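You operate a simulated robot arm through the tools that you are given. There is no shell and no other tool. Be economical: measure what you need, move in short steps, check, and stop when the job is done.

The job below is to be done with a simulated two-armed robot. You get a single attempt, and the scene is never put back.

TASK
On the ironing board, fold the grey hand towel in half, so that its two long edges meet.

It is judged by the outcome, as a careful person would: the job done as asked, and still so three seconds after it is handed in. It fails if anything else is knocked over, pushed out of place, dropped, spilled or broken. Flat cloth is picked up by pressing the open fingertips on it (5 to 10 N) and closing them slowly along it; thin cloth reads only 2 to 8 mm in the jaws.

THE ROBOT
Two 7-joint arms with two-finger parallel grippers on one trunk, on a base that drives. Base frame: it is fixed to the floor where the robot stands at the start and does not move with it; the origin is under the middle of the robot, x ahead of it, y to its left, z up. Lengths are in m, angles in degrees, forces in N, time in s.
The left shoulder is at the start at [0.05, 0.168, 1.182], the right one opposite. Places, roughly: ironing board [0.5, -0.1, 0.9]. Payload 1.57 kg a hand.
The TCP of each hand is the grasp point between the finger pads, 0.03 m short of the fingertips. In the tool frame z runs along the fingers and y along their closing line. Largest opening 0.08 m; finger width 0.017, thickness 0.012; the body of the gripper, 0.04 by 0.082 m, starts 0.08 m behind the TCP.
Orientation is that of the tool frame in the base frame, as a unit quaternion [w, x, y, z]. With the fingers straight down and closing along the base's y, the tool's x points along the base's -x, its y along +y and its z along -z.

THE INTERFACE
- The arms move only by the tool move_arm. It takes "left_increments", "right_increments" or both (then of equal length, played together; a hand with none holds still); each is a list of rows, each a list of 3 entries, a list of its own where there are three numbers: the finger opening in m, from 0 to 0.08, then the shift along the base's x, y, z in m, then the turn, a rotation vector about the base's x, y, z in degrees. In form: [[gripper, [dx, dy, dz], [wx, wy, wz]], ...]. A call has 1 to 20 rows; each row shifts and turns the commanded pose from where the row before left it. Rows are played at 5 a second. More than 0.05 m and 8.6 degrees between two rows, or a gripper value outside its range, and nothing of the call is played. A pose out of reach is approached as far as the arm can. The call stops where the force on the tool passes 40 N (or 10 N more than at its start, if that is more) or the arm is blocked; 0.2 s more then pass. Each finger travels about 0.045 m/s and halts on what it meets, pressing with about 26 N; the grip force reading is that of the motor and also rises with nothing between the fingers. The clock runs only during rows and for 0.2 s after the last one: add rows that do not move to give the fingers time. The reply holds the time, the measured pose of the TCP, the force on the tool along the base axes, the opening and the grip force, in the units named above and with some noise, with the torque about the TCP (base axes, N m) and any sound that the robot's microphone picked up.
- Cameras (640 x 400 px; columns grow to the right, rows downward): "scene" is now at [0.1156, 0.0004, 1.3686]; the picture's right is [0.03, -1.00, 0.00], its down [-0.78, -0.03, -0.62] and it looks along [0.62, 0.02, -0.78] (base axes); focal length 271 px, centre (320, 200). "left" rides on the left gripper at [0.072, 0.007, -0.122] in its tool frame; the picture's right is [-0.09, 1.00, 0.00], its down [-0.84, -0.08, -0.54] and it looks along [-0.54, -0.05, 0.84] (tool axes); focal length 238 px, centre (320, 200). "right" rides on the right gripper at [0.072, -0.007, -0.122] in its tool frame; the picture's right is [0.09, 1.00, 0.00], its down [-0.84, 0.08, -0.54] and it looks along [-0.54, 0.05, 0.84] (tool axes); focal length 238 px, centre (320, 200). There is no depth. A picture from a camera that has moved, and an enlarged one, comes with that camera's place and axes in the base frame and with its lens.
- snapshot(camera): a new picture of that camera. No time passes.
- slide_trunk(by): slides the trunk up (or, below 0, down) by that many m; the arms and the scene camera ride with it, the base frame stays. It gives what a move gives, with no picture.
- drive_base(legs): drives the robot by 1 to 6 legs, each [ahead, left, turn to the left] in m, m and degrees, along the robot's own axes; the way and the turn of a leg run together, so that a leg with both is an arc; at most 1.5 m and 180 degrees a leg. The arms and the cameras ride along, it lands a little off, and it stops where it bumps. It gives what a move gives.
- aim_head(pan, tilt): turns the head with the scene camera to pan (to the left, within 80 degrees either way) and tilt (down, from -29 to 69), counted from straight ahead of the robot. It gives what a move gives.
- close_up(camera, box): a new picture of the part [left, top, right, bottom] of that camera's present view, enlarged. No time passes.
- sign_off(): hands the job in; it is judged then, once.

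Go step by step. Nothing tells you exact positions but the pictures and the camera data: compare them with the known pose of the tool, close in by small moves and look again before you grip or let go. The budget is 120 turns and 100 pictures, counting those below and the enlarged ones. Unless the task says otherwise, let go and move clear before handing in, and close with one line.

The tools are called after "Request:" as name(argument=value, ...) on one line, values as JSON. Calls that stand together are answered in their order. move_arm: Moves the arms, as the interface text tells. Its arguments: {"type":"object","properties":{"left_increments":{"type":"array"},"right_increments":{"type":"array"}},"required":[]} The other tools are called the same way: slide_trunk (by) slides the trunk up or down; drive_base (legs) drives the base; aim_head (pan, tilt) turns the head that bears the scene camera; snapshot (camera) takes a picture; close_up (camera, box) takes an enlarged picture of a part of a camera's view; sign_off () hands the job in.

At the start:

```text
time: 0.0
left_eef_pos: [0.4601, 0.1147, 1.0445]
left_ee_rot: [0.0, 0.0, 1.0, 0.0]
left_contact_force: [0.5, 1.1, 0.2]
left_moment: [-0.01, -0.02, 0.01]
left_gripper_width: 0.0801
left_grip_force: 0.1
right_eef_pos: [0.4281, -0.2045, 1.0378]
right_ee_rot: [-0.001, 0.001, 1.0, 0.0]
right_contact_force: [-0.7, -0.2, -1.1]
right_moment: [-0.01, 0.0, -0.03]
right_gripper_width: 0.08
right_grip_force: 0.0
trunk travel left (down, up): [-0.35, 0.093]
robot x, y, heading: [-0.0022, -0.0004, -0.0]
head pan, tilt: [1.9, 51.4]
```

scene: 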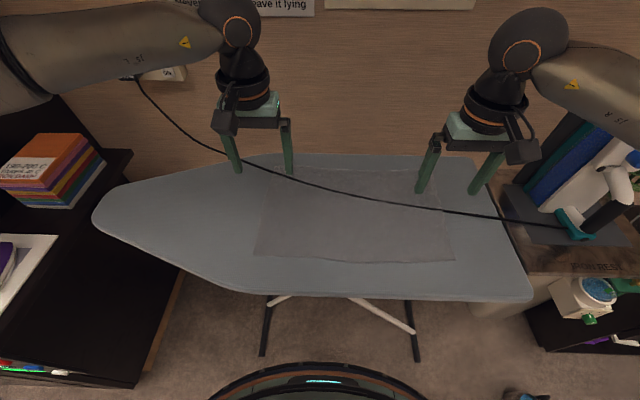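
right: 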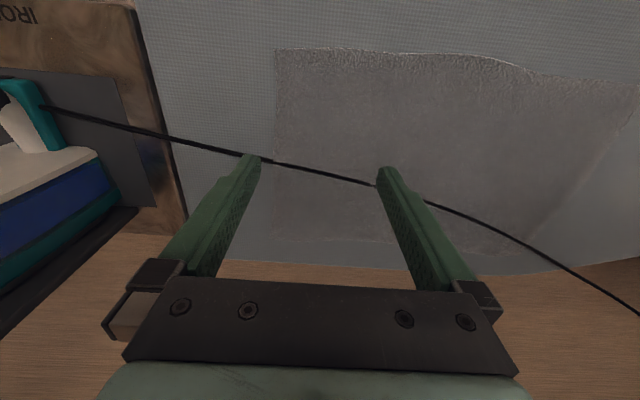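
left: 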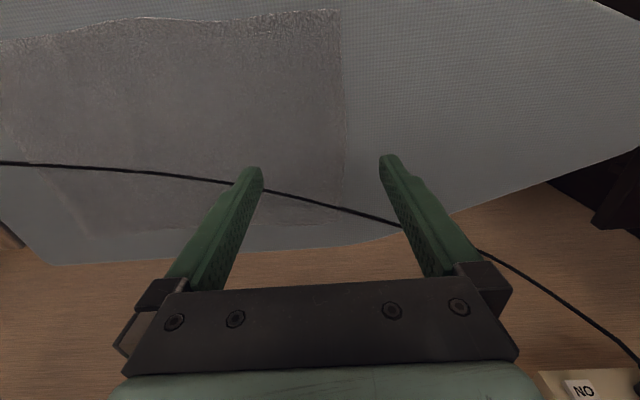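

I see the towel lying on the board with its long edges along y, near edge at about x=0.38 and far edge at about x=0.65. The iron's cord crosses over it, so I'll look closer to learn whether it lies on the towel or hangs above.

Request:
close_up(camera="scene", box=[230, 140, 480, 296])

Request:
close_up(camera="right", box=[0, 20, 640, 280])

Request:
close_up(camera="scene", box=[440, 100, 640, 300])

```text
2.56 times, centred on (355, 218) of scene
camera zoom: at [0.1156, 0.0004, 1.3686], right [0.03, -1.0, 0.0], down [-0.78, -0.03, -0.62], along [0.62, 0.02, -0.78], focal length 694 px, centre (230, 154)
```

zoom: 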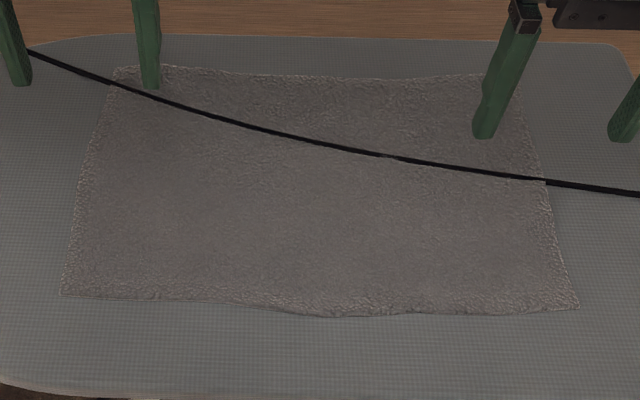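

```text
1.00 times, centred on (320, 150) of right
camera zoom: at [0.356, -0.2117, 1.1598], right [-0.09, 1.0, 0.0], down [0.84, 0.08, 0.54], along [0.54, 0.05, -0.84], focal length 238 px, centre (320, 250)
```

zoom: 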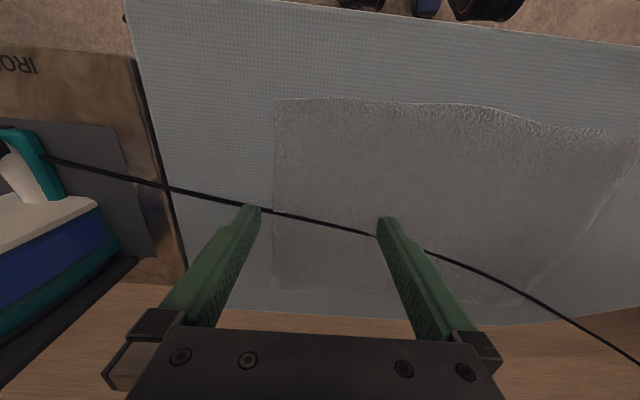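

```text
2.00 times, centred on (540, 200) of scene
camera zoom: at [0.1156, 0.0004, 1.3686], right [0.03, -1.0, 0.0], down [-0.78, -0.03, -0.62], along [0.62, 0.02, -0.78], focal length 542 px, centre (-120, 200)
```

zoom: 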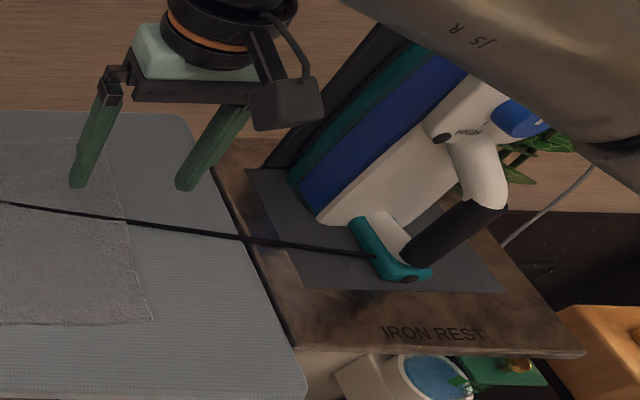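

The board top comes out at about z=0.872, and the towel spans x 0.36–0.62 and y −0.265 to 0.14. The cord lies on its far half and leads to the iron. I plan to grip the near edge by both corners, draw the towel out from under the cord towards me, and then fold the near edge over onto the far edge. First the hands go above the near corners.

Request:
move_arm(left_increments=[[0.05, [-0.03, -0.003, 0], [0, 0, 0]], [0.05, [-0.03, -0.003, -0.02], [0, 0, 0]], [0.05, [-0.028, -0.004, -0.03], [0, 0, 0]], [0.05, [0, 0, -0.035], [0, 0, 0]], [0.05, [0, 0, -0.03], [0, 0, 0]], [0.05, [0, 0, 0], [0, 0, 0]]], right_increments=[[0.05, [-0.02, -0.008, 0], [0, 0, 0]], [0.05, [-0.02, -0.008, -0.018], [0, 0, 0]], [0.05, [-0.016, -0.008, -0.03], [0, 0, 0]], [0.05, [0, 0, -0.03], [0, 0, 0]], [0.05, [0, 0, -0.03], [0, 0, 0]], [0.05, [0, 0, 0], [0, 0, 0]]])

Request:
snapshot(camera="scene")

Request:
snapshot(camera="right")

Request:
snapshot(camera="left")

```text
time: 1.4
left_eef_pos: [0.3726, 0.1073, 0.931]
left_ee_rot: [0.0, -0.001, 1.0, 0.0]
left_contact_force: [0.1, 0.2, 0.2]
left_moment: [0.01, 0.01, 0.03]
left_gripper_width: 0.0503
left_grip_force: 0.1
right_eef_pos: [0.3714, -0.2281, 0.9291]
right_ee_rot: [0.0, 0.0, 1.0, 0.001]
right_contact_force: [0.6, 0.1, 0.4]
right_moment: [0.01, -0.01, 0.0]
right_gripper_width: 0.0499
right_grip_force: 0.0
trunk travel left (down, up): [-0.35, 0.093]
robot x, y, heading: [-0.0011, 0.0005, 0.1]
head pan, tilt: [1.9, 51.4]
```

```text
93 pictures are left
camera scene: at [0.1155, 0.0004, 1.3686], right [0.03, -1.0, 0.0], down [-0.78, -0.03, -0.62], along [0.62, 0.02, -0.78], focal length 271 px, centre (320, 200)
```

scene: 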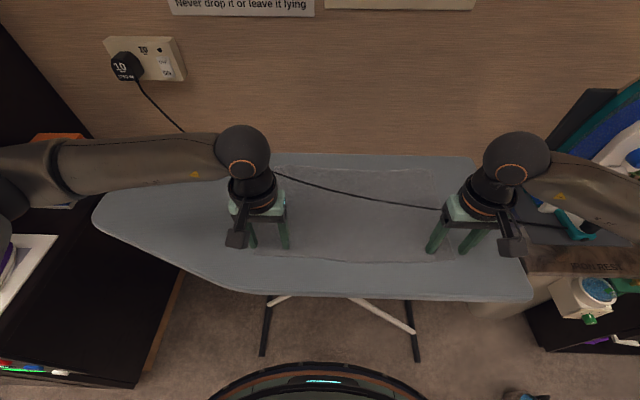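

```text
92 pictures are left
camera right: at [0.2995, -0.2368, 1.0519], right [-0.09, 1.0, 0.0], down [0.84, 0.08, 0.54], along [0.54, 0.05, -0.84], focal length 238 px, centre (320, 200)
```

right: 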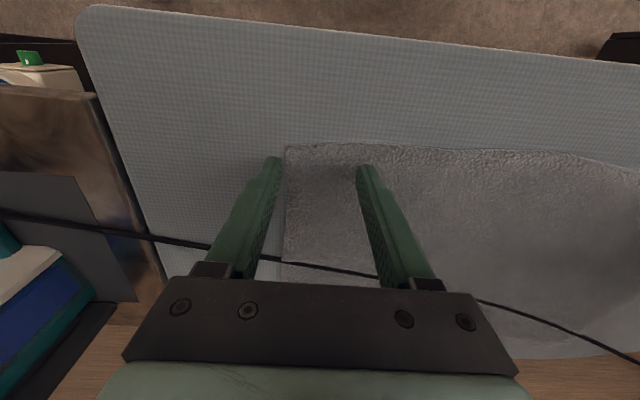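

```text
91 pictures are left
camera left: at [0.2989, 0.115, 1.0526], right [0.09, 1.0, 0.0], down [0.84, -0.08, 0.54], along [0.54, -0.05, -0.84], focal length 238 px, centre (320, 200)
```

left: 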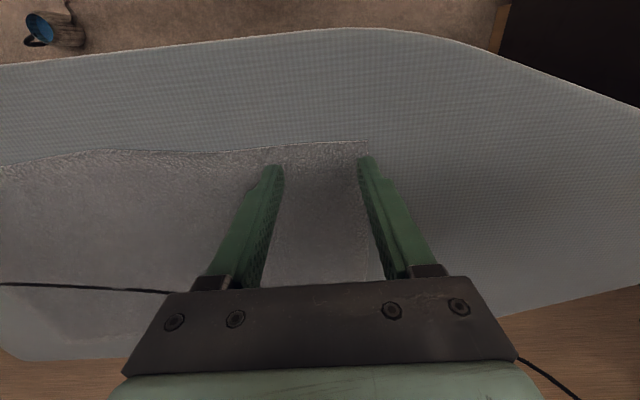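

The corners are confirmed at about (0.365, 0.147) and (0.367, −0.258). I'll shift both hands 15 mm inward and lower them to just above the cloth.

Request:
move_arm(left_increments=[[0.05, [0.003, -0.012, -0.01], [0, 0, 0]], [0.05, [0, 0, -0.01], [0, 0, 0]], [0.05, [0, 0, -0.004], [0, 0, 0]], [0.05, [0, 0, 0], [0, 0, 0]]], right_increments=[[0.05, [0.005, 0.014, -0.01], [0, 0, 0]], [0.05, [0, 0, -0.01], [0, 0, 0]], [0.05, [0, 0, -0.004], [0, 0, 0]], [0.05, [0, 0, 0], [0, 0, 0]]])

```text
time: 2.3
left_eef_pos: [0.3736, 0.0938, 0.9127]
left_ee_rot: [0.008, 0.0, 1.0, -0.002]
left_contact_force: [-4.0, 5.4, 18.2]
left_moment: [0.21, 0.17, 0.04]
left_gripper_width: 0.05
left_grip_force: 0.0
right_eef_pos: [0.376, -0.215, 0.9137]
right_ee_rot: [0.009, 0.0, 1.0, 0.0]
right_contact_force: [-7.7, -3.8, 22.5]
right_moment: [-0.09, 0.25, 0.01]
right_gripper_width: 0.0502
right_grip_force: 0.2
trunk travel left (down, up): [-0.35, 0.093]
robot x, y, heading: [-0.0015, -0.0002, -0.1]
head pan, tilt: [1.9, 51.4]
stopped in row 4 (right hand): the force on the tool passed its limit (the readings are from after the stop); the commanded pose is now the measured one
```

Contact came earlier than I expected, so the board top is nearer z=0.884. I'll ease off to a light press.

Request:
move_arm(left_increments=[[0.05, [0, 0, 0.001], [0, 0, 0]], [0.05, [0, 0, 0], [0, 0, 0]]], right_increments=[[0.05, [0, 0, 0.001], [0, 0, 0]], [0.05, [0, 0, 0], [0, 0, 0]]])

```text
time: 2.9
left_eef_pos: [0.3751, 0.0939, 0.9125]
left_ee_rot: [0.009, -0.001, 1.0, -0.002]
left_contact_force: [-5.0, 5.0, 21.3]
left_moment: [0.25, 0.14, 0.03]
left_gripper_width: 0.0501
left_grip_force: 0.2
right_eef_pos: [0.376, -0.2158, 0.9128]
right_ee_rot: [0.008, 0.0, 1.0, 0.0]
right_contact_force: [-8.2, -3.8, 25.4]
right_moment: [-0.09, 0.28, 0.11]
right_gripper_width: 0.0499
right_grip_force: 0.0
trunk travel left (down, up): [-0.35, 0.093]
robot x, y, heading: [0.0018, 0.0019, 0.4]
head pan, tilt: [1.9, 51.4]
```

Request:
move_arm(left_increments=[[0.05, [0, 0, 0.002], [0, 0, 0]], [0.05, [0, 0, 0], [0, 0, 0]]], right_increments=[[0.05, [0, 0, 0.0025], [0, 0, 0]], [0.05, [0, 0, 0], [0, 0, 0]]])

Request:
snapshot(camera="scene")

Request:
snapshot(camera="right")

Request:
snapshot(camera="left")

```text
time: 3.5
left_eef_pos: [0.3745, 0.0925, 0.9132]
left_ee_rot: [0.006, 0.0, 1.0, -0.001]
left_contact_force: [-5.5, 3.7, 13.5]
left_moment: [0.19, 0.19, 0.01]
left_gripper_width: 0.0498
left_grip_force: 0.0
right_eef_pos: [0.3762, -0.2159, 0.9129]
right_ee_rot: [0.006, 0.002, 1.0, 0.0]
right_contact_force: [-6.8, -3.0, 14.0]
right_moment: [-0.06, 0.22, 0.01]
right_gripper_width: 0.0497
right_grip_force: 0.0
trunk travel left (down, up): [-0.35, 0.093]
robot x, y, heading: [-0.0018, 0.0025, 0.1]
head pan, tilt: [1.9, 51.4]
```

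```text
90 pictures are left
camera scene: at [0.1126, 0.0006, 1.3687], right [0.03, -1.0, 0.0], down [-0.78, -0.03, -0.63], along [0.63, 0.02, -0.78], focal length 271 px, centre (320, 200)
```

scene: 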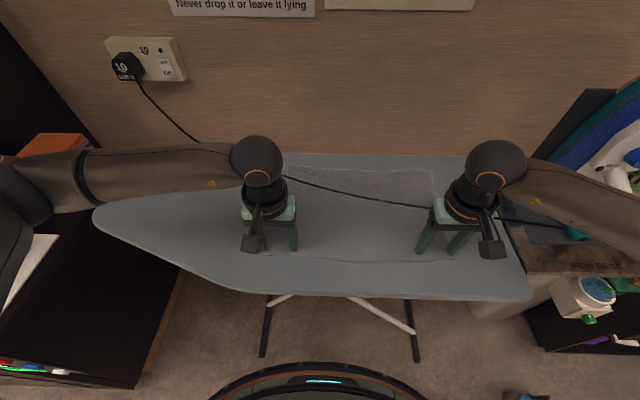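

```text
89 pictures are left
camera right: at [0.303, -0.2221, 1.0351], right [-0.09, 1.0, 0.0], down [0.83, 0.08, 0.55], along [0.55, 0.05, -0.83], focal length 238 px, centre (320, 200)
```

right: 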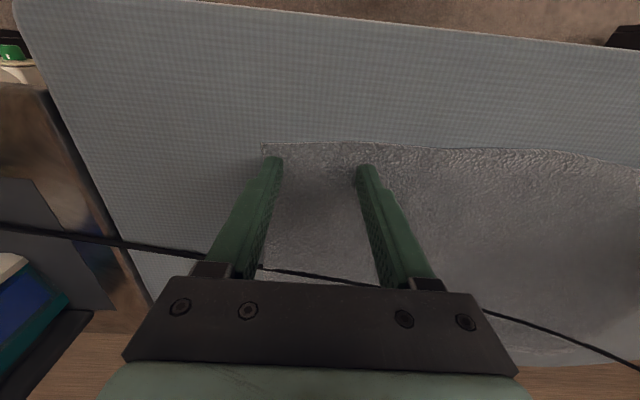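

```text
88 pictures are left
camera left: at [0.3006, 0.1012, 1.0344], right [0.09, 1.0, 0.0], down [0.83, -0.07, 0.55], along [0.55, -0.05, -0.83], focal length 238 px, centre (320, 200)
```

left: 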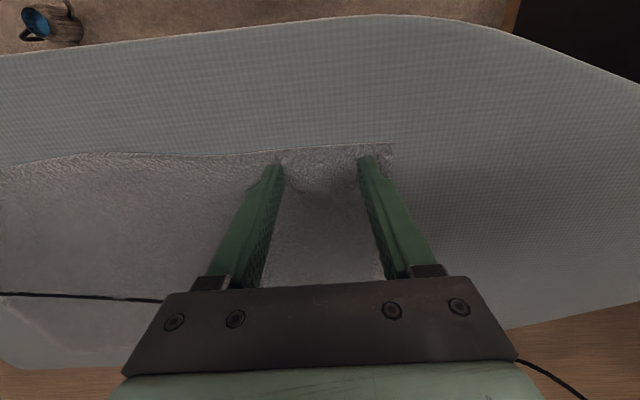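

Both hands sit on the near corners with the fingertips on the cloth. I'll ease off a little more and close slowly.

Request:
move_arm(left_increments=[[0.05, [0, 0, 0.001], [0, 0, 0]], [0.046, [0, 0, 0], [0, 0, 0]], [0.042, [0, 0, 0], [0, 0, 0]], [0.038, [0, 0, 0], [0, 0, 0]], [0.034, [0, 0, 0], [0, 0, 0]], [0.03, [0, 0, 0], [0, 0, 0]], [0.026, [0, 0, 0], [0, 0, 0]], [0.022, [0, 0, 0], [0, 0, 0]], [0.018, [0, 0, 0], [0, 0, 0]], [0.014, [0, 0, 0], [0, 0, 0]], [0.01, [0, 0, 0], [0, 0, 0]], [0.006, [0, 0, 0], [0, 0, 0]], [0.002, [0, 0, 0], [0, 0, 0]], [0, [0, 0, 0], [0, 0, 0]], [0, [0, 0, 0], [0, 0, 0]]], right_increments=[[0.05, [0, 0, 0.001], [0, 0, 0]], [0.046, [0, 0, 0], [0, 0, 0]], [0.042, [0, 0, 0], [0, 0, 0]], [0.038, [0, 0, 0], [0, 0, 0]], [0.034, [0, 0, 0], [0, 0, 0]], [0.03, [0, 0, 0], [0, 0, 0]], [0.026, [0, 0, 0], [0, 0, 0]], [0.022, [0, 0, 0], [0, 0, 0]], [0.018, [0, 0, 0], [0, 0, 0]], [0.014, [0, 0, 0], [0, 0, 0]], [0.01, [0, 0, 0], [0, 0, 0]], [0.006, [0, 0, 0], [0, 0, 0]], [0.002, [0, 0, 0], [0, 0, 0]], [0, [0, 0, 0], [0, 0, 0]], [0, [0, 0, 0], [0, 0, 0]]])

Request:
snapshot(camera="right")

Request:
snapshot(camera="left")

```text
time: 6.7
left_eef_pos: [0.377, 0.0925, 0.9135]
left_ee_rot: [0.006, 0.0, 1.0, -0.002]
left_contact_force: [0.2, -1.4, 4.8]
left_moment: [-0.01, 0.0, -0.02]
left_gripper_width: 0.007
left_grip_force: 25.6
right_eef_pos: [0.3784, -0.2137, 0.9134]
right_ee_rot: [0.006, 0.001, 1.0, 0.0]
right_contact_force: [-0.4, 2.9, 2.4]
right_moment: [0.13, -0.01, -0.04]
right_gripper_width: 0.0059
right_grip_force: 25.5
trunk travel left (down, up): [-0.35, 0.093]
robot x, y, heading: [-0.0018, 0.0023, 0.2]
head pan, tilt: [1.9, 51.4]
```

```text
87 pictures are left
camera right: at [0.3049, -0.2221, 1.0362], right [-0.09, 1.0, 0.0], down [0.83, 0.08, 0.55], along [0.55, 0.05, -0.83], focal length 238 px, centre (320, 200)
```

right: 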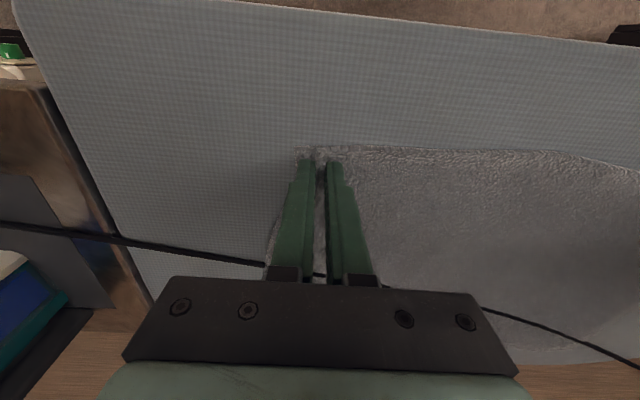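

```text
86 pictures are left
camera left: at [0.3025, 0.1012, 1.0352], right [0.09, 1.0, 0.0], down [0.83, -0.07, 0.55], along [0.55, -0.05, -0.83], focal length 238 px, centre (320, 200)
```

left: 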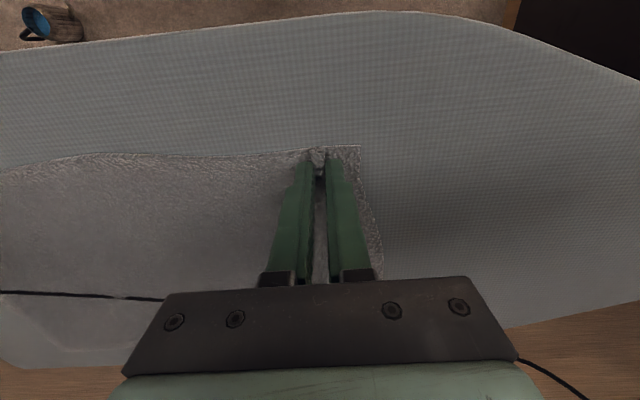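

Both corners are pinched (7 and 6 mm in the jaws). I'll lift slightly and draw the towel 5 cm towards me, then check the cord.

Request:
move_arm(left_increments=[[0, [0, 0.003, 0.008], [0, 0, 0]], [0, [-0.01, 0.003, 0], [0, 0, 0]], [0, [-0.01, 0, 0], [0, 0, 0]], [0, [-0.01, 0, 0], [0, 0, 0]], [0, [-0.01, 0, 0], [0, 0, 0]], [0, [-0.01, 0, 0], [0, 0, 0]], [0, [0, 0, 0], [0, 0, 0]]], right_increments=[[0, [0, -0.003, 0.008], [0, 0, 0]], [0, [-0.01, -0.003, 0], [0, 0, 0]], [0, [-0.01, 0, 0], [0, 0, 0]], [0, [-0.01, 0, 0], [0, 0, 0]], [0, [-0.01, 0, 0], [0, 0, 0]], [0, [-0.01, 0, 0], [0, 0, 0]], [0, [0, 0, 0], [0, 0, 0]]])

Request:
snapshot(camera="scene")

Request:
snapshot(camera="right")

```text
time: 8.3
left_eef_pos: [0.3255, 0.0999, 0.9221]
left_ee_rot: [0.005, -0.001, 1.0, -0.003]
left_contact_force: [-0.2, -12.2, 0.6]
left_moment: [-0.41, 0.0, 0.0]
left_gripper_width: 0.0076
left_grip_force: 25.8
right_eef_pos: [0.3287, -0.2199, 0.9227]
right_ee_rot: [0.005, 0.001, 1.0, 0.002]
right_contact_force: [-0.9, 12.5, -0.9]
right_moment: [0.4, -0.02, -0.05]
right_gripper_width: 0.0062
right_grip_force: 25.9
trunk travel left (down, up): [-0.35, 0.093]
robot x, y, heading: [-0.001, 0.0036, -0.1]
head pan, tilt: [1.9, 51.4]
```

```text
85 pictures are left
camera scene: at [0.1156, 0.0003, 1.3686], right [0.03, -1.0, 0.0], down [-0.78, -0.03, -0.62], along [0.62, 0.02, -0.78], focal length 271 px, centre (320, 200)
```

scene: 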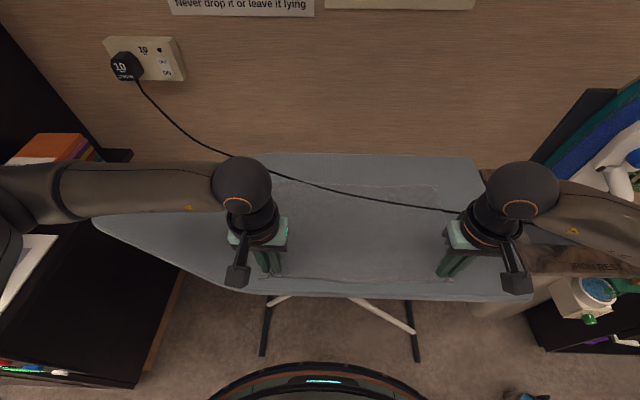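

```text
84 pictures are left
camera right: at [0.2557, -0.2285, 1.0444], right [-0.09, 1.0, 0.0], down [0.83, 0.07, 0.55], along [0.55, 0.05, -0.83], focal length 238 px, centre (320, 200)
```

right: 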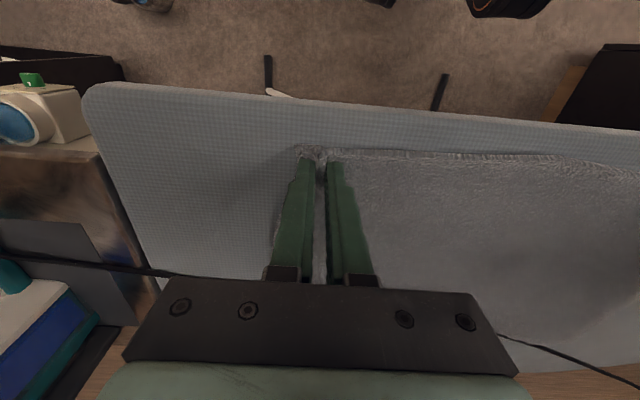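

The towel slides cleanly and the cord stays put. I'll relax the sideways tension and keep drawing.

Request:
move_arm(left_increments=[[0, [-0.01, -0.002, 0], [0, 0, 0]], [0, [-0.01, 0, 0], [0, 0, 0]], [0, [-0.01, 0, 0], [0, 0, 0]], [0, [-0.01, 0, 0], [0, 0, 0]], [0, [-0.01, 0, 0], [0, 0, 0]], [0, [0, 0, 0], [0, 0, 0]]], right_increments=[[0, [-0.01, 0.002, 0], [0, 0, 0]], [0, [-0.01, 0, 0], [0, 0, 0]], [0, [-0.01, 0, 0], [0, 0, 0]], [0, [-0.01, 0, 0], [0, 0, 0]], [0, [-0.01, 0, 0], [0, 0, 0]], [0, [0, 0, 0], [0, 0, 0]]])

Request:
close_up(camera="scene", box=[160, 120, 560, 320])

```text
time: 9.7
left_eef_pos: [0.2767, 0.097, 0.9208]
left_ee_rot: [0.006, -0.001, 1.0, 0.0]
left_contact_force: [0.3, -9.1, -1.0]
left_moment: [-0.28, 0.03, -0.03]
left_gripper_width: 0.0075
left_grip_force: 25.5
right_eef_pos: [0.2786, -0.2185, 0.9217]
right_ee_rot: [0.006, 0.001, 1.0, 0.0]
right_contact_force: [-0.3, 9.3, 0.1]
right_moment: [0.31, 0.0, -0.03]
right_gripper_width: 0.0059
right_grip_force: 25.7
trunk travel left (down, up): [-0.35, 0.093]
robot x, y, heading: [0.0004, -0.0011, 0.3]
head pan, tilt: [1.9, 51.4]
```

```text
1.60 times, centred on (360, 220) of scene
camera zoom: at [0.1156, 0.0003, 1.3686], right [0.03, -1.0, 0.0], down [-0.78, -0.03, -0.62], along [0.62, 0.02, -0.78], focal length 434 px, centre (256, 168)
```

zoom: 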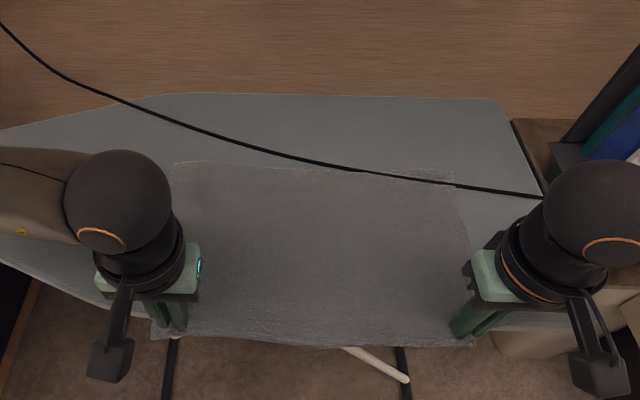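

Only the far right strip is still under the cord. I'll draw another 4.5 cm.

Request:
move_arm(left_increments=[[0, [-0.01, -0.001, 0], [0, 0, 0]], [0, [-0.01, 0, 0], [0, 0, 0]], [0, [-0.01, 0, 0], [0, 0, 0]], [0, [-0.01, 0, 0], [0, 0, 0]], [0, [-0.005, 0, 0], [0, 0, 0]], [0, [0, 0, 0], [0, 0, 0]]], right_increments=[[0, [-0.01, 0.001, 0], [0, 0, 0]], [0, [-0.01, 0, 0], [0, 0, 0]], [0, [-0.01, 0, 0], [0, 0, 0]], [0, [-0.01, 0, 0], [0, 0, 0]], [0, [-0.005, 0, 0], [0, 0, 0]], [0, [0, 0, 0], [0, 0, 0]]])

Request:
close_up(camera="scene", box=[160, 120, 560, 320])

```text
time: 11.1
left_eef_pos: [0.2333, 0.0957, 0.9209]
left_ee_rot: [0.007, -0.002, 1.0, -0.001]
left_contact_force: [25.7, 0.8, 5.0]
left_moment: [-1.29, 3.79, -0.72]
left_gripper_width: 0.0068
left_grip_force: 26.0
right_eef_pos: [0.2629, -0.2159, 0.9161]
right_ee_rot: [0.005, 0.0, 1.0, 0.0]
right_contact_force: [-1.7, 6.8, -0.3]
right_moment: [0.21, 0.05, -0.01]
right_gripper_width: 0.0057
right_grip_force: 25.6
right hand out of reach, approached as far as the arm can: row 2, 3, 4, 5
trunk travel left (down, up): [-0.35, 0.093]
robot x, y, heading: [0.0015, -0.0, 0.1]
head pan, tilt: [1.9, 51.4]
```

```text
1.60 times, centred on (360, 220) of scene
camera zoom: at [0.1156, 0.0003, 1.3686], right [0.03, -1.0, 0.0], down [-0.78, -0.03, -0.62], along [0.62, 0.02, -0.78], focal length 434 px, centre (256, 168)
```

zoom: 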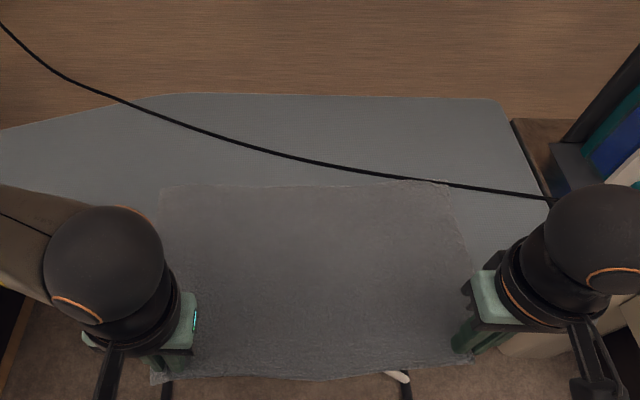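

The arms are near their inner limit and the left one is pressing on something, while the far right corner still just touches the cord. I'll move the left hand back level with the right, then reverse the base a few centimetres instead.

Request:
move_arm(left_increments=[[0, [0.01, 0, 0], [0, 0, 0]], [0, [0.01, 0, 0], [0, 0, 0]], [0, [0.01, 0, 0], [0, 0, 0]], [0, [0, 0, 0], [0, 0, 0]]])

```text
time: 12.1
left_eef_pos: [0.2596, 0.0962, 0.9212]
left_ee_rot: [0.004, 0.0, 1.0, -0.002]
left_contact_force: [-0.8, -5.5, -0.5]
left_moment: [-0.18, 0.0, -0.01]
left_gripper_width: 0.0068
left_grip_force: 25.9
right_eef_pos: [0.2629, -0.2164, 0.9166]
right_ee_rot: [0.005, 0.001, 1.0, 0.0]
right_contact_force: [0.5, 5.8, 0.5]
right_moment: [0.18, -0.01, -0.03]
right_gripper_width: 0.0056
right_grip_force: 26.0
trunk travel left (down, up): [-0.35, 0.093]
robot x, y, heading: [0.0028, -0.0004, -0.2]
head pan, tilt: [1.9, 51.4]
```

Request:
drive_base(legs=[[-0.055, 0, 0]])

Request:
close_up(camera="scene", box=[160, 100, 560, 350])

```text
time: 13.1
left_eef_pos: [0.2067, 0.0969, 0.921]
left_ee_rot: [0.005, -0.001, 1.0, -0.001]
left_contact_force: [0.1, -5.9, 0.0]
left_moment: [-0.17, -0.03, -0.05]
left_gripper_width: 0.0072
left_grip_force: 25.8
right_eef_pos: [0.2081, -0.2153, 0.9167]
right_ee_rot: [0.004, 0.002, 1.0, 0.0]
right_contact_force: [0.2, 6.1, -0.4]
right_moment: [0.18, -0.04, -0.07]
right_gripper_width: 0.0056
right_grip_force: 25.5
trunk travel left (down, up): [-0.35, 0.093]
robot x, y, heading: [-0.0535, 0.0021, -0.0]
head pan, tilt: [1.9, 51.4]
```

```text
1.60 times, centred on (360, 225) of scene
camera zoom: at [0.0605, 0.0004, 1.3687], right [0.03, -1.0, 0.0], down [-0.78, -0.03, -0.62], along [0.62, 0.02, -0.78], focal length 434 px, centre (256, 160)
```

zoom: 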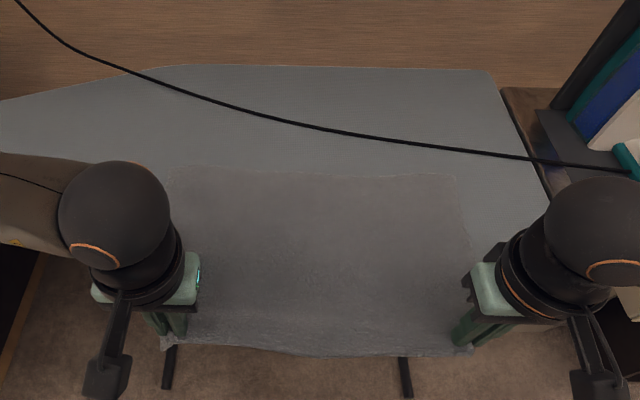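

The towel is now fully clear of the cord, with its far edge at about x=0.43 and its near edge at about 0.195. I'll start the fold by lifting the near edge in an arc and tilting the fingers back so the edge turns over.

Request:
move_arm(left_increments=[[0, [0.0058, 0, 0.018], [0, 4, 0]], [0, [0.0058, 0, 0.018], [0, 4, 0]], [0, [0.0193, 0, 0.017], [0, 4, 0]], [0, [0.0193, 0, 0.017], [0, 4, 0]], [0, [0.0265, 0, 0.009], [0, 4, 0]], [0, [0.0265, 0, 0.009], [0, 4, 0]], [0, [0.0265, 0, -0.003], [0, 4, 0]], [0, [0.0265, 0, -0.003], [0, 4, 0]], [0, [0, 0, 0], [0, 0, 0]]], right_increments=[[0, [0.0058, 0, 0.018], [0, 4, 0]], [0, [0.0058, 0, 0.018], [0, 4, 0]], [0, [0.0193, 0, 0.017], [0, 4, 0]], [0, [0.0193, 0, 0.017], [0, 4, 0]], [0, [0.0265, 0, 0.009], [0, 4, 0]], [0, [0.0265, 0, 0.009], [0, 4, 0]], [0, [0.0265, 0, -0.001], [0, 4, 0]], [0, [0.0265, 0, -0.001], [0, 4, 0]], [0, [0, 0, 0], [0, 0, 0]]])

Request:
close_up(camera="scene", box=[160, 100, 560, 350])

Request:
snapshot(camera="left")

```text
time: 15.1
left_eef_pos: [0.3633, 0.0952, 1.0017]
left_ee_rot: [-0.271, -0.002, 0.963, -0.002]
left_contact_force: [-0.1, -5.3, 0.5]
left_moment: [-0.11, -0.05, 0.05]
left_gripper_width: 0.0069
left_grip_force: 25.5
right_eef_pos: [0.3635, -0.2154, 1.0047]
right_ee_rot: [-0.271, 0.0, 0.963, 0.0]
right_contact_force: [-0.5, 4.8, -0.9]
right_moment: [0.14, 0.0, -0.09]
right_gripper_width: 0.0056
right_grip_force: 25.4
trunk travel left (down, up): [-0.35, 0.093]
robot x, y, heading: [-0.0549, -0.0029, 0.0]
head pan, tilt: [1.9, 51.4]
```

```text
1.60 times, centred on (360, 225) of scene
camera zoom: at [0.061, 0.0004, 1.3687], right [0.03, -1.0, 0.0], down [-0.78, -0.03, -0.62], along [0.62, 0.02, -0.78], focal length 434 px, centre (256, 160)
```

zoom: 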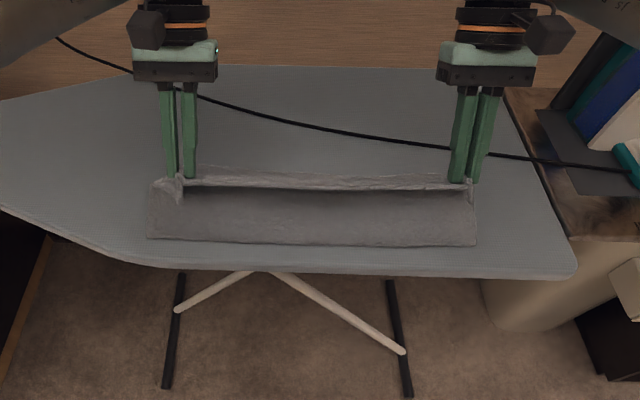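

```text
79 pictures are left
camera left: at [0.3648, 0.1035, 1.1435], right [0.08, 1.0, -0.05], down [1.0, -0.07, 0.03], along [0.02, -0.05, -1.0], focal length 238 px, centre (320, 200)
```

left: 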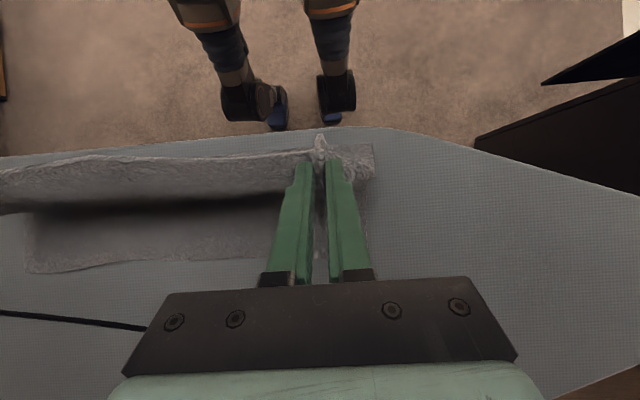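

The fold is forming well, with the fold line at about x=0.315 and the far edge undisturbed. I'll carry the edge over and down onto the far edge with more tilt.

Request:
move_arm(left_increments=[[0, [0.019, 0, -0.014], [0, 4, 0]], [0, [0.019, 0, -0.014], [0, 4, 0]], [0, [0.014, 0, -0.016], [0, 4, 0]], [0, [0.014, 0, -0.016], [0, 4, 0]], [0, [0.006, 0, -0.009], [0, 4, 0]], [0, [0.006, 0, -0.009], [0, 4, 0]], [0, [0, 0, 0], [0, 0, 0]]], right_increments=[[0, [0.019, 0, -0.014], [0, 4, 0]], [0, [0.019, 0, -0.014], [0, 4, 0]], [0, [0.014, 0, -0.016], [0, 4, 0]], [0, [0.014, 0, -0.016], [0, 4, 0]], [0, [0.006, 0, -0.01], [0, 4, 0]], [0, [0.006, 0, -0.01], [0, 4, 0]], [0, [0, 0, 0], [0, 0, 0]]])

Request:
close_up(camera="scene", box=[160, 100, 560, 350])

Request:
snapshot(camera="left")

Request:
snapshot(camera="right")

```text
time: 16.6
left_eef_pos: [0.3621, 0.1119, 0.9389]
left_ee_rot: [-0.464, -0.003, 0.886, -0.002]
left_contact_force: [0.7, 0.3, -0.6]
left_moment: [-0.04, 0.0, -0.02]
left_gripper_width: 0.0064
left_grip_force: 26.2
left hand out of reach, approached as far as the arm can: row 3, 4, 5, 6
right_eef_pos: [0.3695, -0.1829, 0.9358]
right_ee_rot: [-0.464, 0.001, 0.886, 0.0]
right_contact_force: [-1.1, 0.1, 0.4]
right_moment: [0.0, -0.01, 0.01]
right_gripper_width: 0.005
right_grip_force: 25.4
right hand out of reach, approached as far as the arm can: row 4, 5, 6
trunk travel left (down, up): [-0.35, 0.093]
robot x, y, heading: [-0.0549, -0.0002, 0.1]
head pan, tilt: [1.9, 51.4]
```

```text
1.60 times, centred on (360, 225) of scene
camera zoom: at [0.0613, 0.0006, 1.3686], right [0.03, -1.0, 0.0], down [-0.78, -0.03, -0.62], along [0.62, 0.02, -0.78], focal length 434 px, centre (256, 160)
```

zoom: 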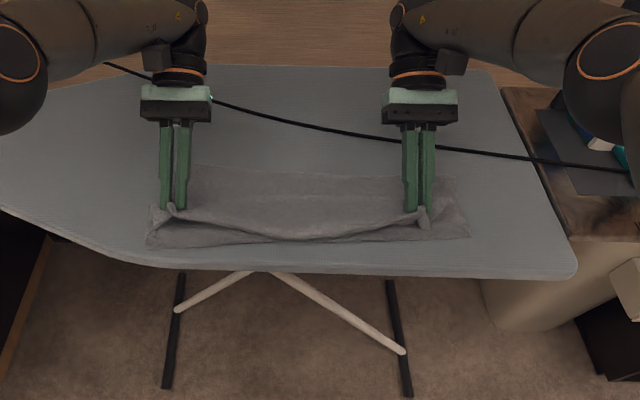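

```text
77 pictures are left
camera left: at [0.4219, 0.1204, 1.0668], right [0.05, 1.0, -0.08], down [0.92, -0.07, -0.38], along [-0.38, -0.05, -0.92], focal length 238 px, centre (320, 200)
```

left: 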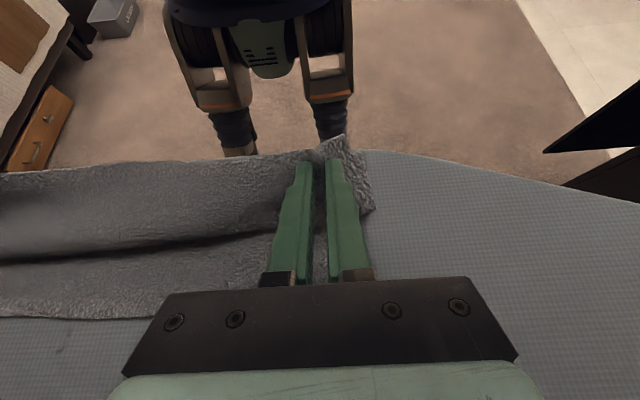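

```text
76 pictures are left
camera right: at [0.4286, -0.1912, 1.0659], right [-0.05, 1.0, 0.08], down [0.92, 0.08, -0.38], along [-0.38, 0.05, -0.92], focal length 238 px, centre (320, 200)
```

right: 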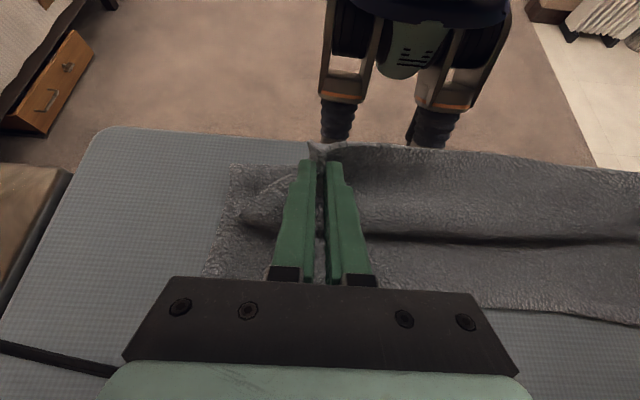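

The 56° tilt was past the arms' reach, so the hands fell back to about x=0.365. I'll lift slightly and drive the base back to its starting place, which is known to be free, to regain reach.

Request:
move_arm(left_increments=[[0, [0, 0, 0.01], [0, -4, 0]], [0, [0, -0.008, 0.01], [0, -4, 0]], [0, [0, -0.009, 0.005], [0, -4, 0]], [0, [0, 0, 0], [0, 0, 0]]], right_increments=[[0, [0, -0.01, 0.01], [0, -4, 0]], [0, [0, -0.011, 0.01], [0, -4, 0]], [0, [-0.005, -0.011, 0.007], [0, -4, 0]], [0, [0, 0, 0], [0, 0, 0]]])

Request:
drive_base(legs=[[0.05, 0, 0]])

Request:
snapshot(camera="scene")

```text
time: 17.6
left_eef_pos: [0.363, 0.0944, 0.9622]
left_ee_rot: [-0.37, -0.001, 0.929, 0.0]
left_contact_force: [0.0, -4.0, 0.6]
left_moment: [-0.09, -0.01, 0.07]
left_gripper_width: 0.0064
left_grip_force: 26.0
right_eef_pos: [0.3637, -0.2152, 0.9636]
right_ee_rot: [-0.369, 0.001, 0.929, 0.0]
right_contact_force: [0.9, 3.8, -0.4]
right_moment: [0.11, 0.02, -0.07]
right_gripper_width: 0.0049
right_grip_force: 25.6
trunk travel left (down, up): [-0.35, 0.093]
robot x, y, heading: [-0.0574, -0.0028, 0.4]
head pan, tilt: [1.9, 51.4]
```

```text
time: 18.6
left_eef_pos: [0.4132, 0.0936, 0.9628]
left_ee_rot: [-0.371, -0.003, 0.929, -0.001]
left_contact_force: [0.3, -3.0, 0.1]
left_moment: [-0.07, 0.06, 0.06]
left_gripper_width: 0.0065
left_grip_force: 26.0
right_eef_pos: [0.4135, -0.2147, 0.963]
right_ee_rot: [-0.37, 0.001, 0.929, 0.0]
right_contact_force: [0.7, 4.0, -0.2]
right_moment: [0.09, 0.04, -0.08]
right_gripper_width: 0.0052
right_grip_force: 25.8
trunk travel left (down, up): [-0.35, 0.093]
robot x, y, heading: [-0.0055, -0.0003, 0.0]
head pan, tilt: [1.9, 51.4]
```

```text
75 pictures are left
camera scene: at [0.1118, 0.0005, 1.3684], right [0.03, -1.0, 0.0], down [-0.78, -0.03, -0.62], along [0.62, 0.02, -0.78], focal length 271 px, centre (320, 200)
```

scene: 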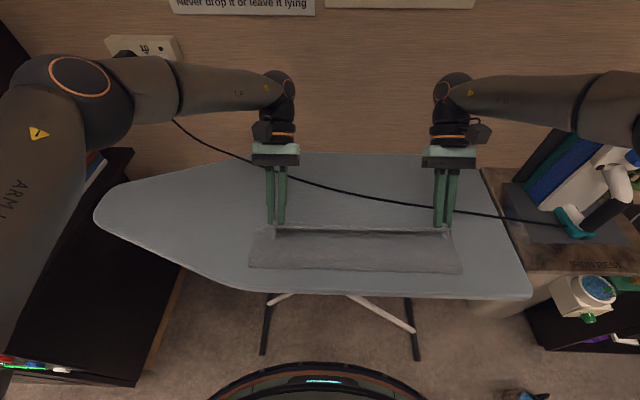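

Within reach again. I'll lower onto the far edge in small steps.

Request:
move_arm(left_increments=[[0, [0.009, 0, -0.008], [0, 2, 0]], [0, [0.009, 0, -0.01], [0, 2, 0]], [0, [0.006, 0, -0.011], [0, 2, 0]], [0, [0.002, 0, -0.011], [0, 0, 0]], [0, [0, 0, 0], [0, 0, 0]]], right_increments=[[0, [0.009, 0, -0.008], [0, 2, 0]], [0, [0.009, 0, -0.01], [0, 2, 0]], [0, [0.006, 0, -0.011], [0, 2, 0]], [0, [0.002, 0, -0.011], [0, 0, 0]], [0, [0, 0, 0], [0, 0, 0]]])

Request:
close_up(camera="scene", box=[220, 150, 500, 325])

Request:
snapshot(camera="left")

Request:
snapshot(camera="right")

```text
time: 19.8
left_eef_pos: [0.4323, 0.0956, 0.923]
left_ee_rot: [-0.417, -0.002, 0.909, -0.001]
left_contact_force: [0.1, -4.0, 0.1]
left_moment: [-0.09, -0.01, 0.11]
left_gripper_width: 0.0068
left_grip_force: 26.2
left hand out of reach, approached as far as the arm can: row 3
right_eef_pos: [0.4392, -0.2149, 0.9234]
right_ee_rot: [-0.417, 0.0, 0.909, 0.001]
right_contact_force: [-0.9, 4.0, 0.2]
right_moment: [0.05, 0.04, -0.06]
right_gripper_width: 0.0054
right_grip_force: 25.4
trunk travel left (down, up): [-0.35, 0.093]
robot x, y, heading: [-0.0055, 0.0012, 0.0]
head pan, tilt: [1.9, 51.4]
```

```text
2.29 times, centred on (360, 238) of scene
camera zoom: at [0.1106, 0.0005, 1.3686], right [0.03, -1.0, 0.0], down [-0.78, -0.03, -0.62], along [0.62, 0.02, -0.78], focal length 619 px, centre (229, 114)
```

zoom: 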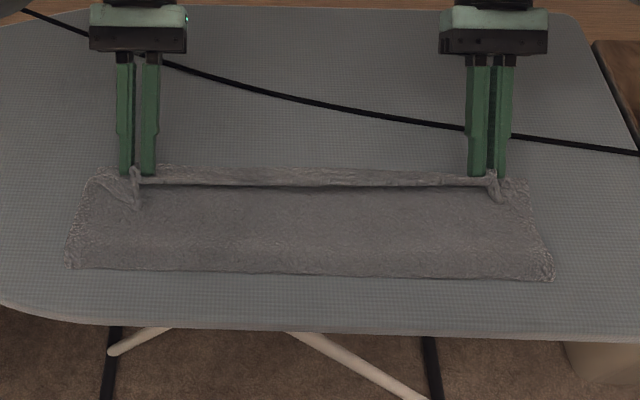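

```text
73 pictures are left
camera left: at [0.4776, 0.1024, 1.0576], right [0.06, 1.0, -0.07], down [0.96, -0.07, -0.28], along [-0.29, -0.05, -0.96], focal length 238 px, centre (320, 200)
```

left: 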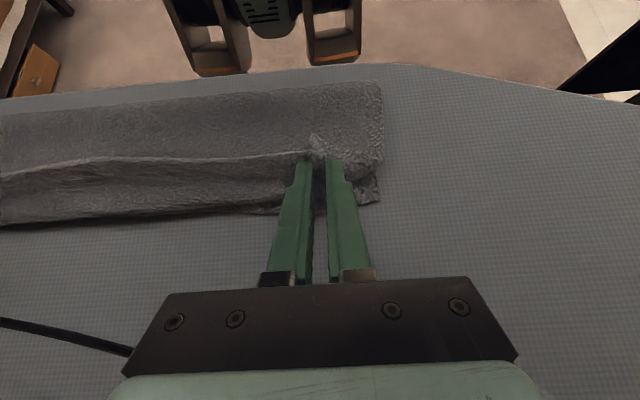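

```text
72 pictures are left
camera right: at [0.4859, -0.223, 1.0582], right [-0.06, 1.0, 0.07], down [0.96, 0.08, -0.28], along [-0.29, 0.05, -0.96], focal length 238 px, centre (320, 200)
```

right: 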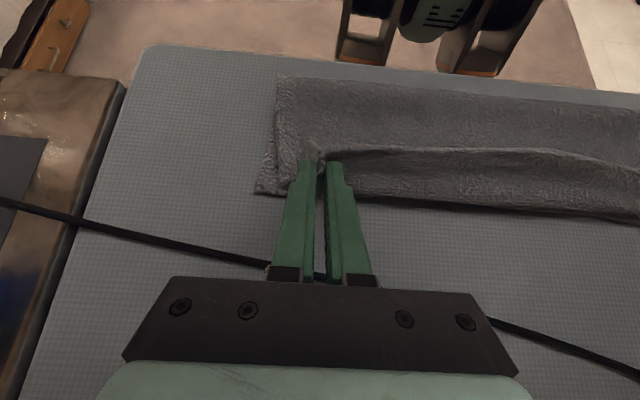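

The near edge is now directly over the far edge. I'll lower the last few millimetres until it touches.

Request:
move_arm(left_increments=[[0, [0.002, 0, -0.003], [0, 0, 0]], [0, [0.002, 0, -0.003], [0, 0, 0]], [0, [0, 0, -0.002], [0, 0, 0]], [0, [0, 0, 0], [0, 0, 0]]], right_increments=[[0, [0, 0, -0.003], [0, 0, 0]], [0, [0, 0, -0.003], [0, 0, 0]], [0, [0, 0, -0.002], [0, 0, 0]], [0, [0, 0, 0], [0, 0, 0]]])

Request:
close_up(camera="left", box=[160, 60, 480, 260])

Request:
close_up(camera="right", box=[160, 60, 480, 260])

```text
time: 20.8
left_eef_pos: [0.4315, 0.0957, 0.9156]
left_ee_rot: [-0.418, -0.002, 0.909, -0.001]
left_contact_force: [0.5, -5.8, 3.8]
left_moment: [-0.11, 0.09, 0.13]
left_gripper_width: 0.0067
left_grip_force: 25.7
left hand out of reach, approached as far as the arm can: row 1, 3
right_eef_pos: [0.4397, -0.2152, 0.9165]
right_ee_rot: [-0.417, 0.0, 0.909, 0.001]
right_contact_force: [-0.8, 3.8, 5.0]
right_moment: [0.06, 0.12, -0.12]
right_gripper_width: 0.0049
right_grip_force: 25.7
trunk travel left (down, up): [-0.35, 0.093]
robot x, y, heading: [-0.0057, -0.0011, -0.2]
head pan, tilt: [1.9, 51.4]
```

```text
2.00 times, centred on (320, 160) of left
camera zoom: at [0.4767, 0.1033, 1.0502], right [0.06, 1.0, -0.07], down [0.96, -0.07, -0.28], along [-0.28, -0.05, -0.96], focal length 477 px, centre (320, 280)
```

zoom: 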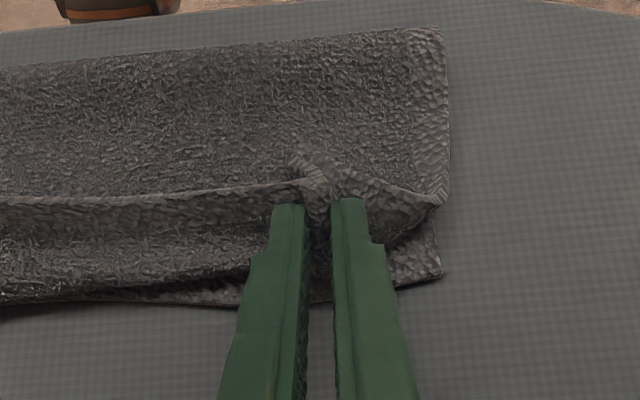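

```text
2.00 times, centred on (320, 160) of right
camera zoom: at [0.4861, -0.223, 1.051], right [-0.06, 1.0, 0.07], down [0.96, 0.08, -0.28], along [-0.29, 0.05, -0.96], focal length 477 px, centre (320, 280)
```

zoom: 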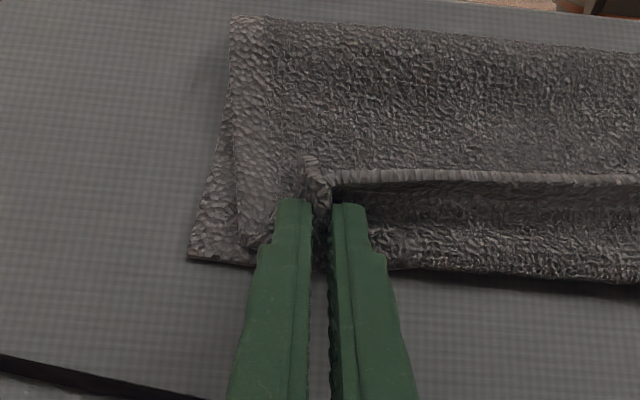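

Cloth is curled back near the hem, because the edge needs to come about 2–3 cm further forward and the arms are at their reach. I'll lift slightly and nudge the base 3 cm ahead.

Request:
move_arm(left_increments=[[0, [0.002, 0, 0.008], [0, 0, 0]], [0, [0, 0, 0], [0, 0, 0]]], right_increments=[[0, [-0.003, -0.003, 0.008], [0, 0, 0]], [0, [0, 0, 0], [0, 0, 0]]])

Request:
drive_base(legs=[[0.025, 0, 0]])

Request:
close_up(camera="left", box=[160, 60, 480, 260])

Request:
close_up(camera="right", box=[160, 60, 480, 260])

Request:
close_up(camera="scene", box=[220, 150, 500, 325])

```text
time: 21.4
left_eef_pos: [0.4324, 0.0951, 0.9232]
left_ee_rot: [-0.418, -0.002, 0.908, -0.001]
left_contact_force: [0.8, -6.5, 0.2]
left_moment: [-0.16, -0.02, 0.18]
left_gripper_width: 0.0069
left_grip_force: 26.3
right_eef_pos: [0.4367, -0.2192, 0.9225]
right_ee_rot: [-0.417, 0.0, 0.909, 0.0]
right_contact_force: [0.2, 6.6, 0.2]
right_moment: [0.13, 0.02, -0.17]
right_gripper_width: 0.0052
right_grip_force: 24.7
trunk travel left (down, up): [-0.35, 0.093]
robot x, y, heading: [-0.0046, -0.0005, 0.2]
head pan, tilt: [1.9, 51.4]
```

```text
time: 22.2
left_eef_pos: [0.4572, 0.0958, 0.9216]
left_ee_rot: [-0.418, -0.002, 0.909, 0.0]
left_contact_force: [-0.9, -7.2, -0.2]
left_moment: [-0.16, 0.03, 0.19]
left_gripper_width: 0.0072
left_grip_force: 25.3
right_eef_pos: [0.4639, -0.2179, 0.9227]
right_ee_rot: [-0.419, 0.002, 0.908, 0.001]
right_contact_force: [0.3, 6.2, 0.8]
right_moment: [0.15, 0.04, -0.18]
right_gripper_width: 0.0054
right_grip_force: 25.5
trunk travel left (down, up): [-0.35, 0.093]
robot x, y, heading: [0.0165, -0.0022, 0.2]
head pan, tilt: [1.9, 51.4]
```

```text
2.00 times, centred on (320, 160) of left
camera zoom: at [0.5037, 0.1039, 1.057], right [0.06, 1.0, -0.07], down [0.96, -0.07, -0.28], along [-0.29, -0.05, -0.96], focal length 477 px, centre (320, 280)
```

zoom: 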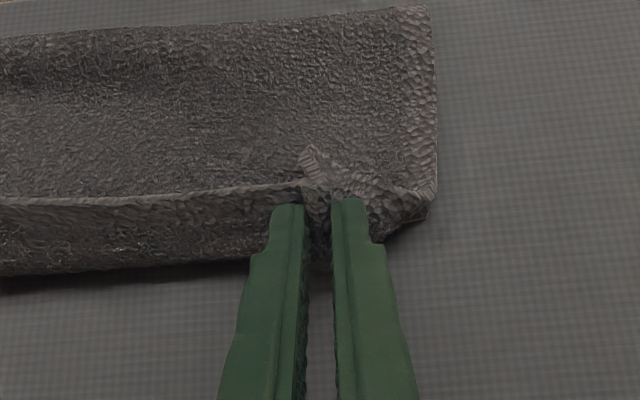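

```text
2.00 times, centred on (320, 160) of right
camera zoom: at [0.5087, -0.226, 1.0581], right [-0.06, 1.0, 0.07], down [0.96, 0.08, -0.28], along [-0.29, 0.05, -0.96], focal length 477 px, centre (320, 280)
```

zoom: 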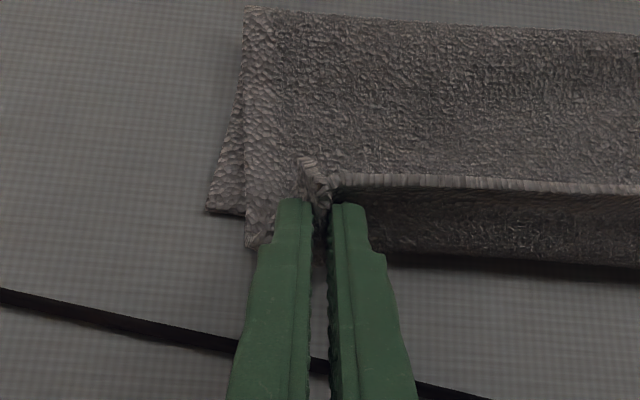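

```text
2.29 times, centred on (360, 238) of scene
camera zoom: at [0.1367, 0.0005, 1.3684], right [0.03, -1.0, 0.0], down [-0.78, -0.03, -0.62], along [0.62, 0.02, -0.78], focal length 619 px, centre (229, 114)
```

zoom: 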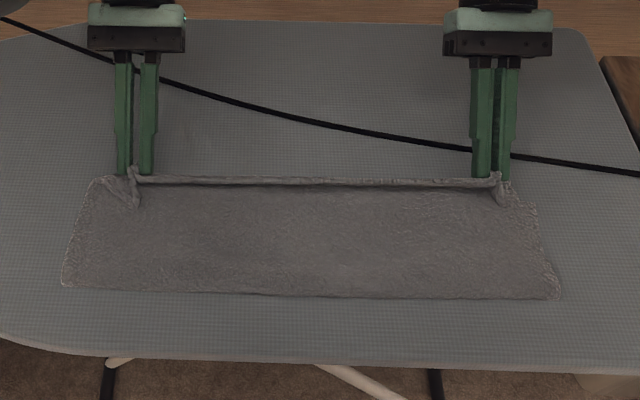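

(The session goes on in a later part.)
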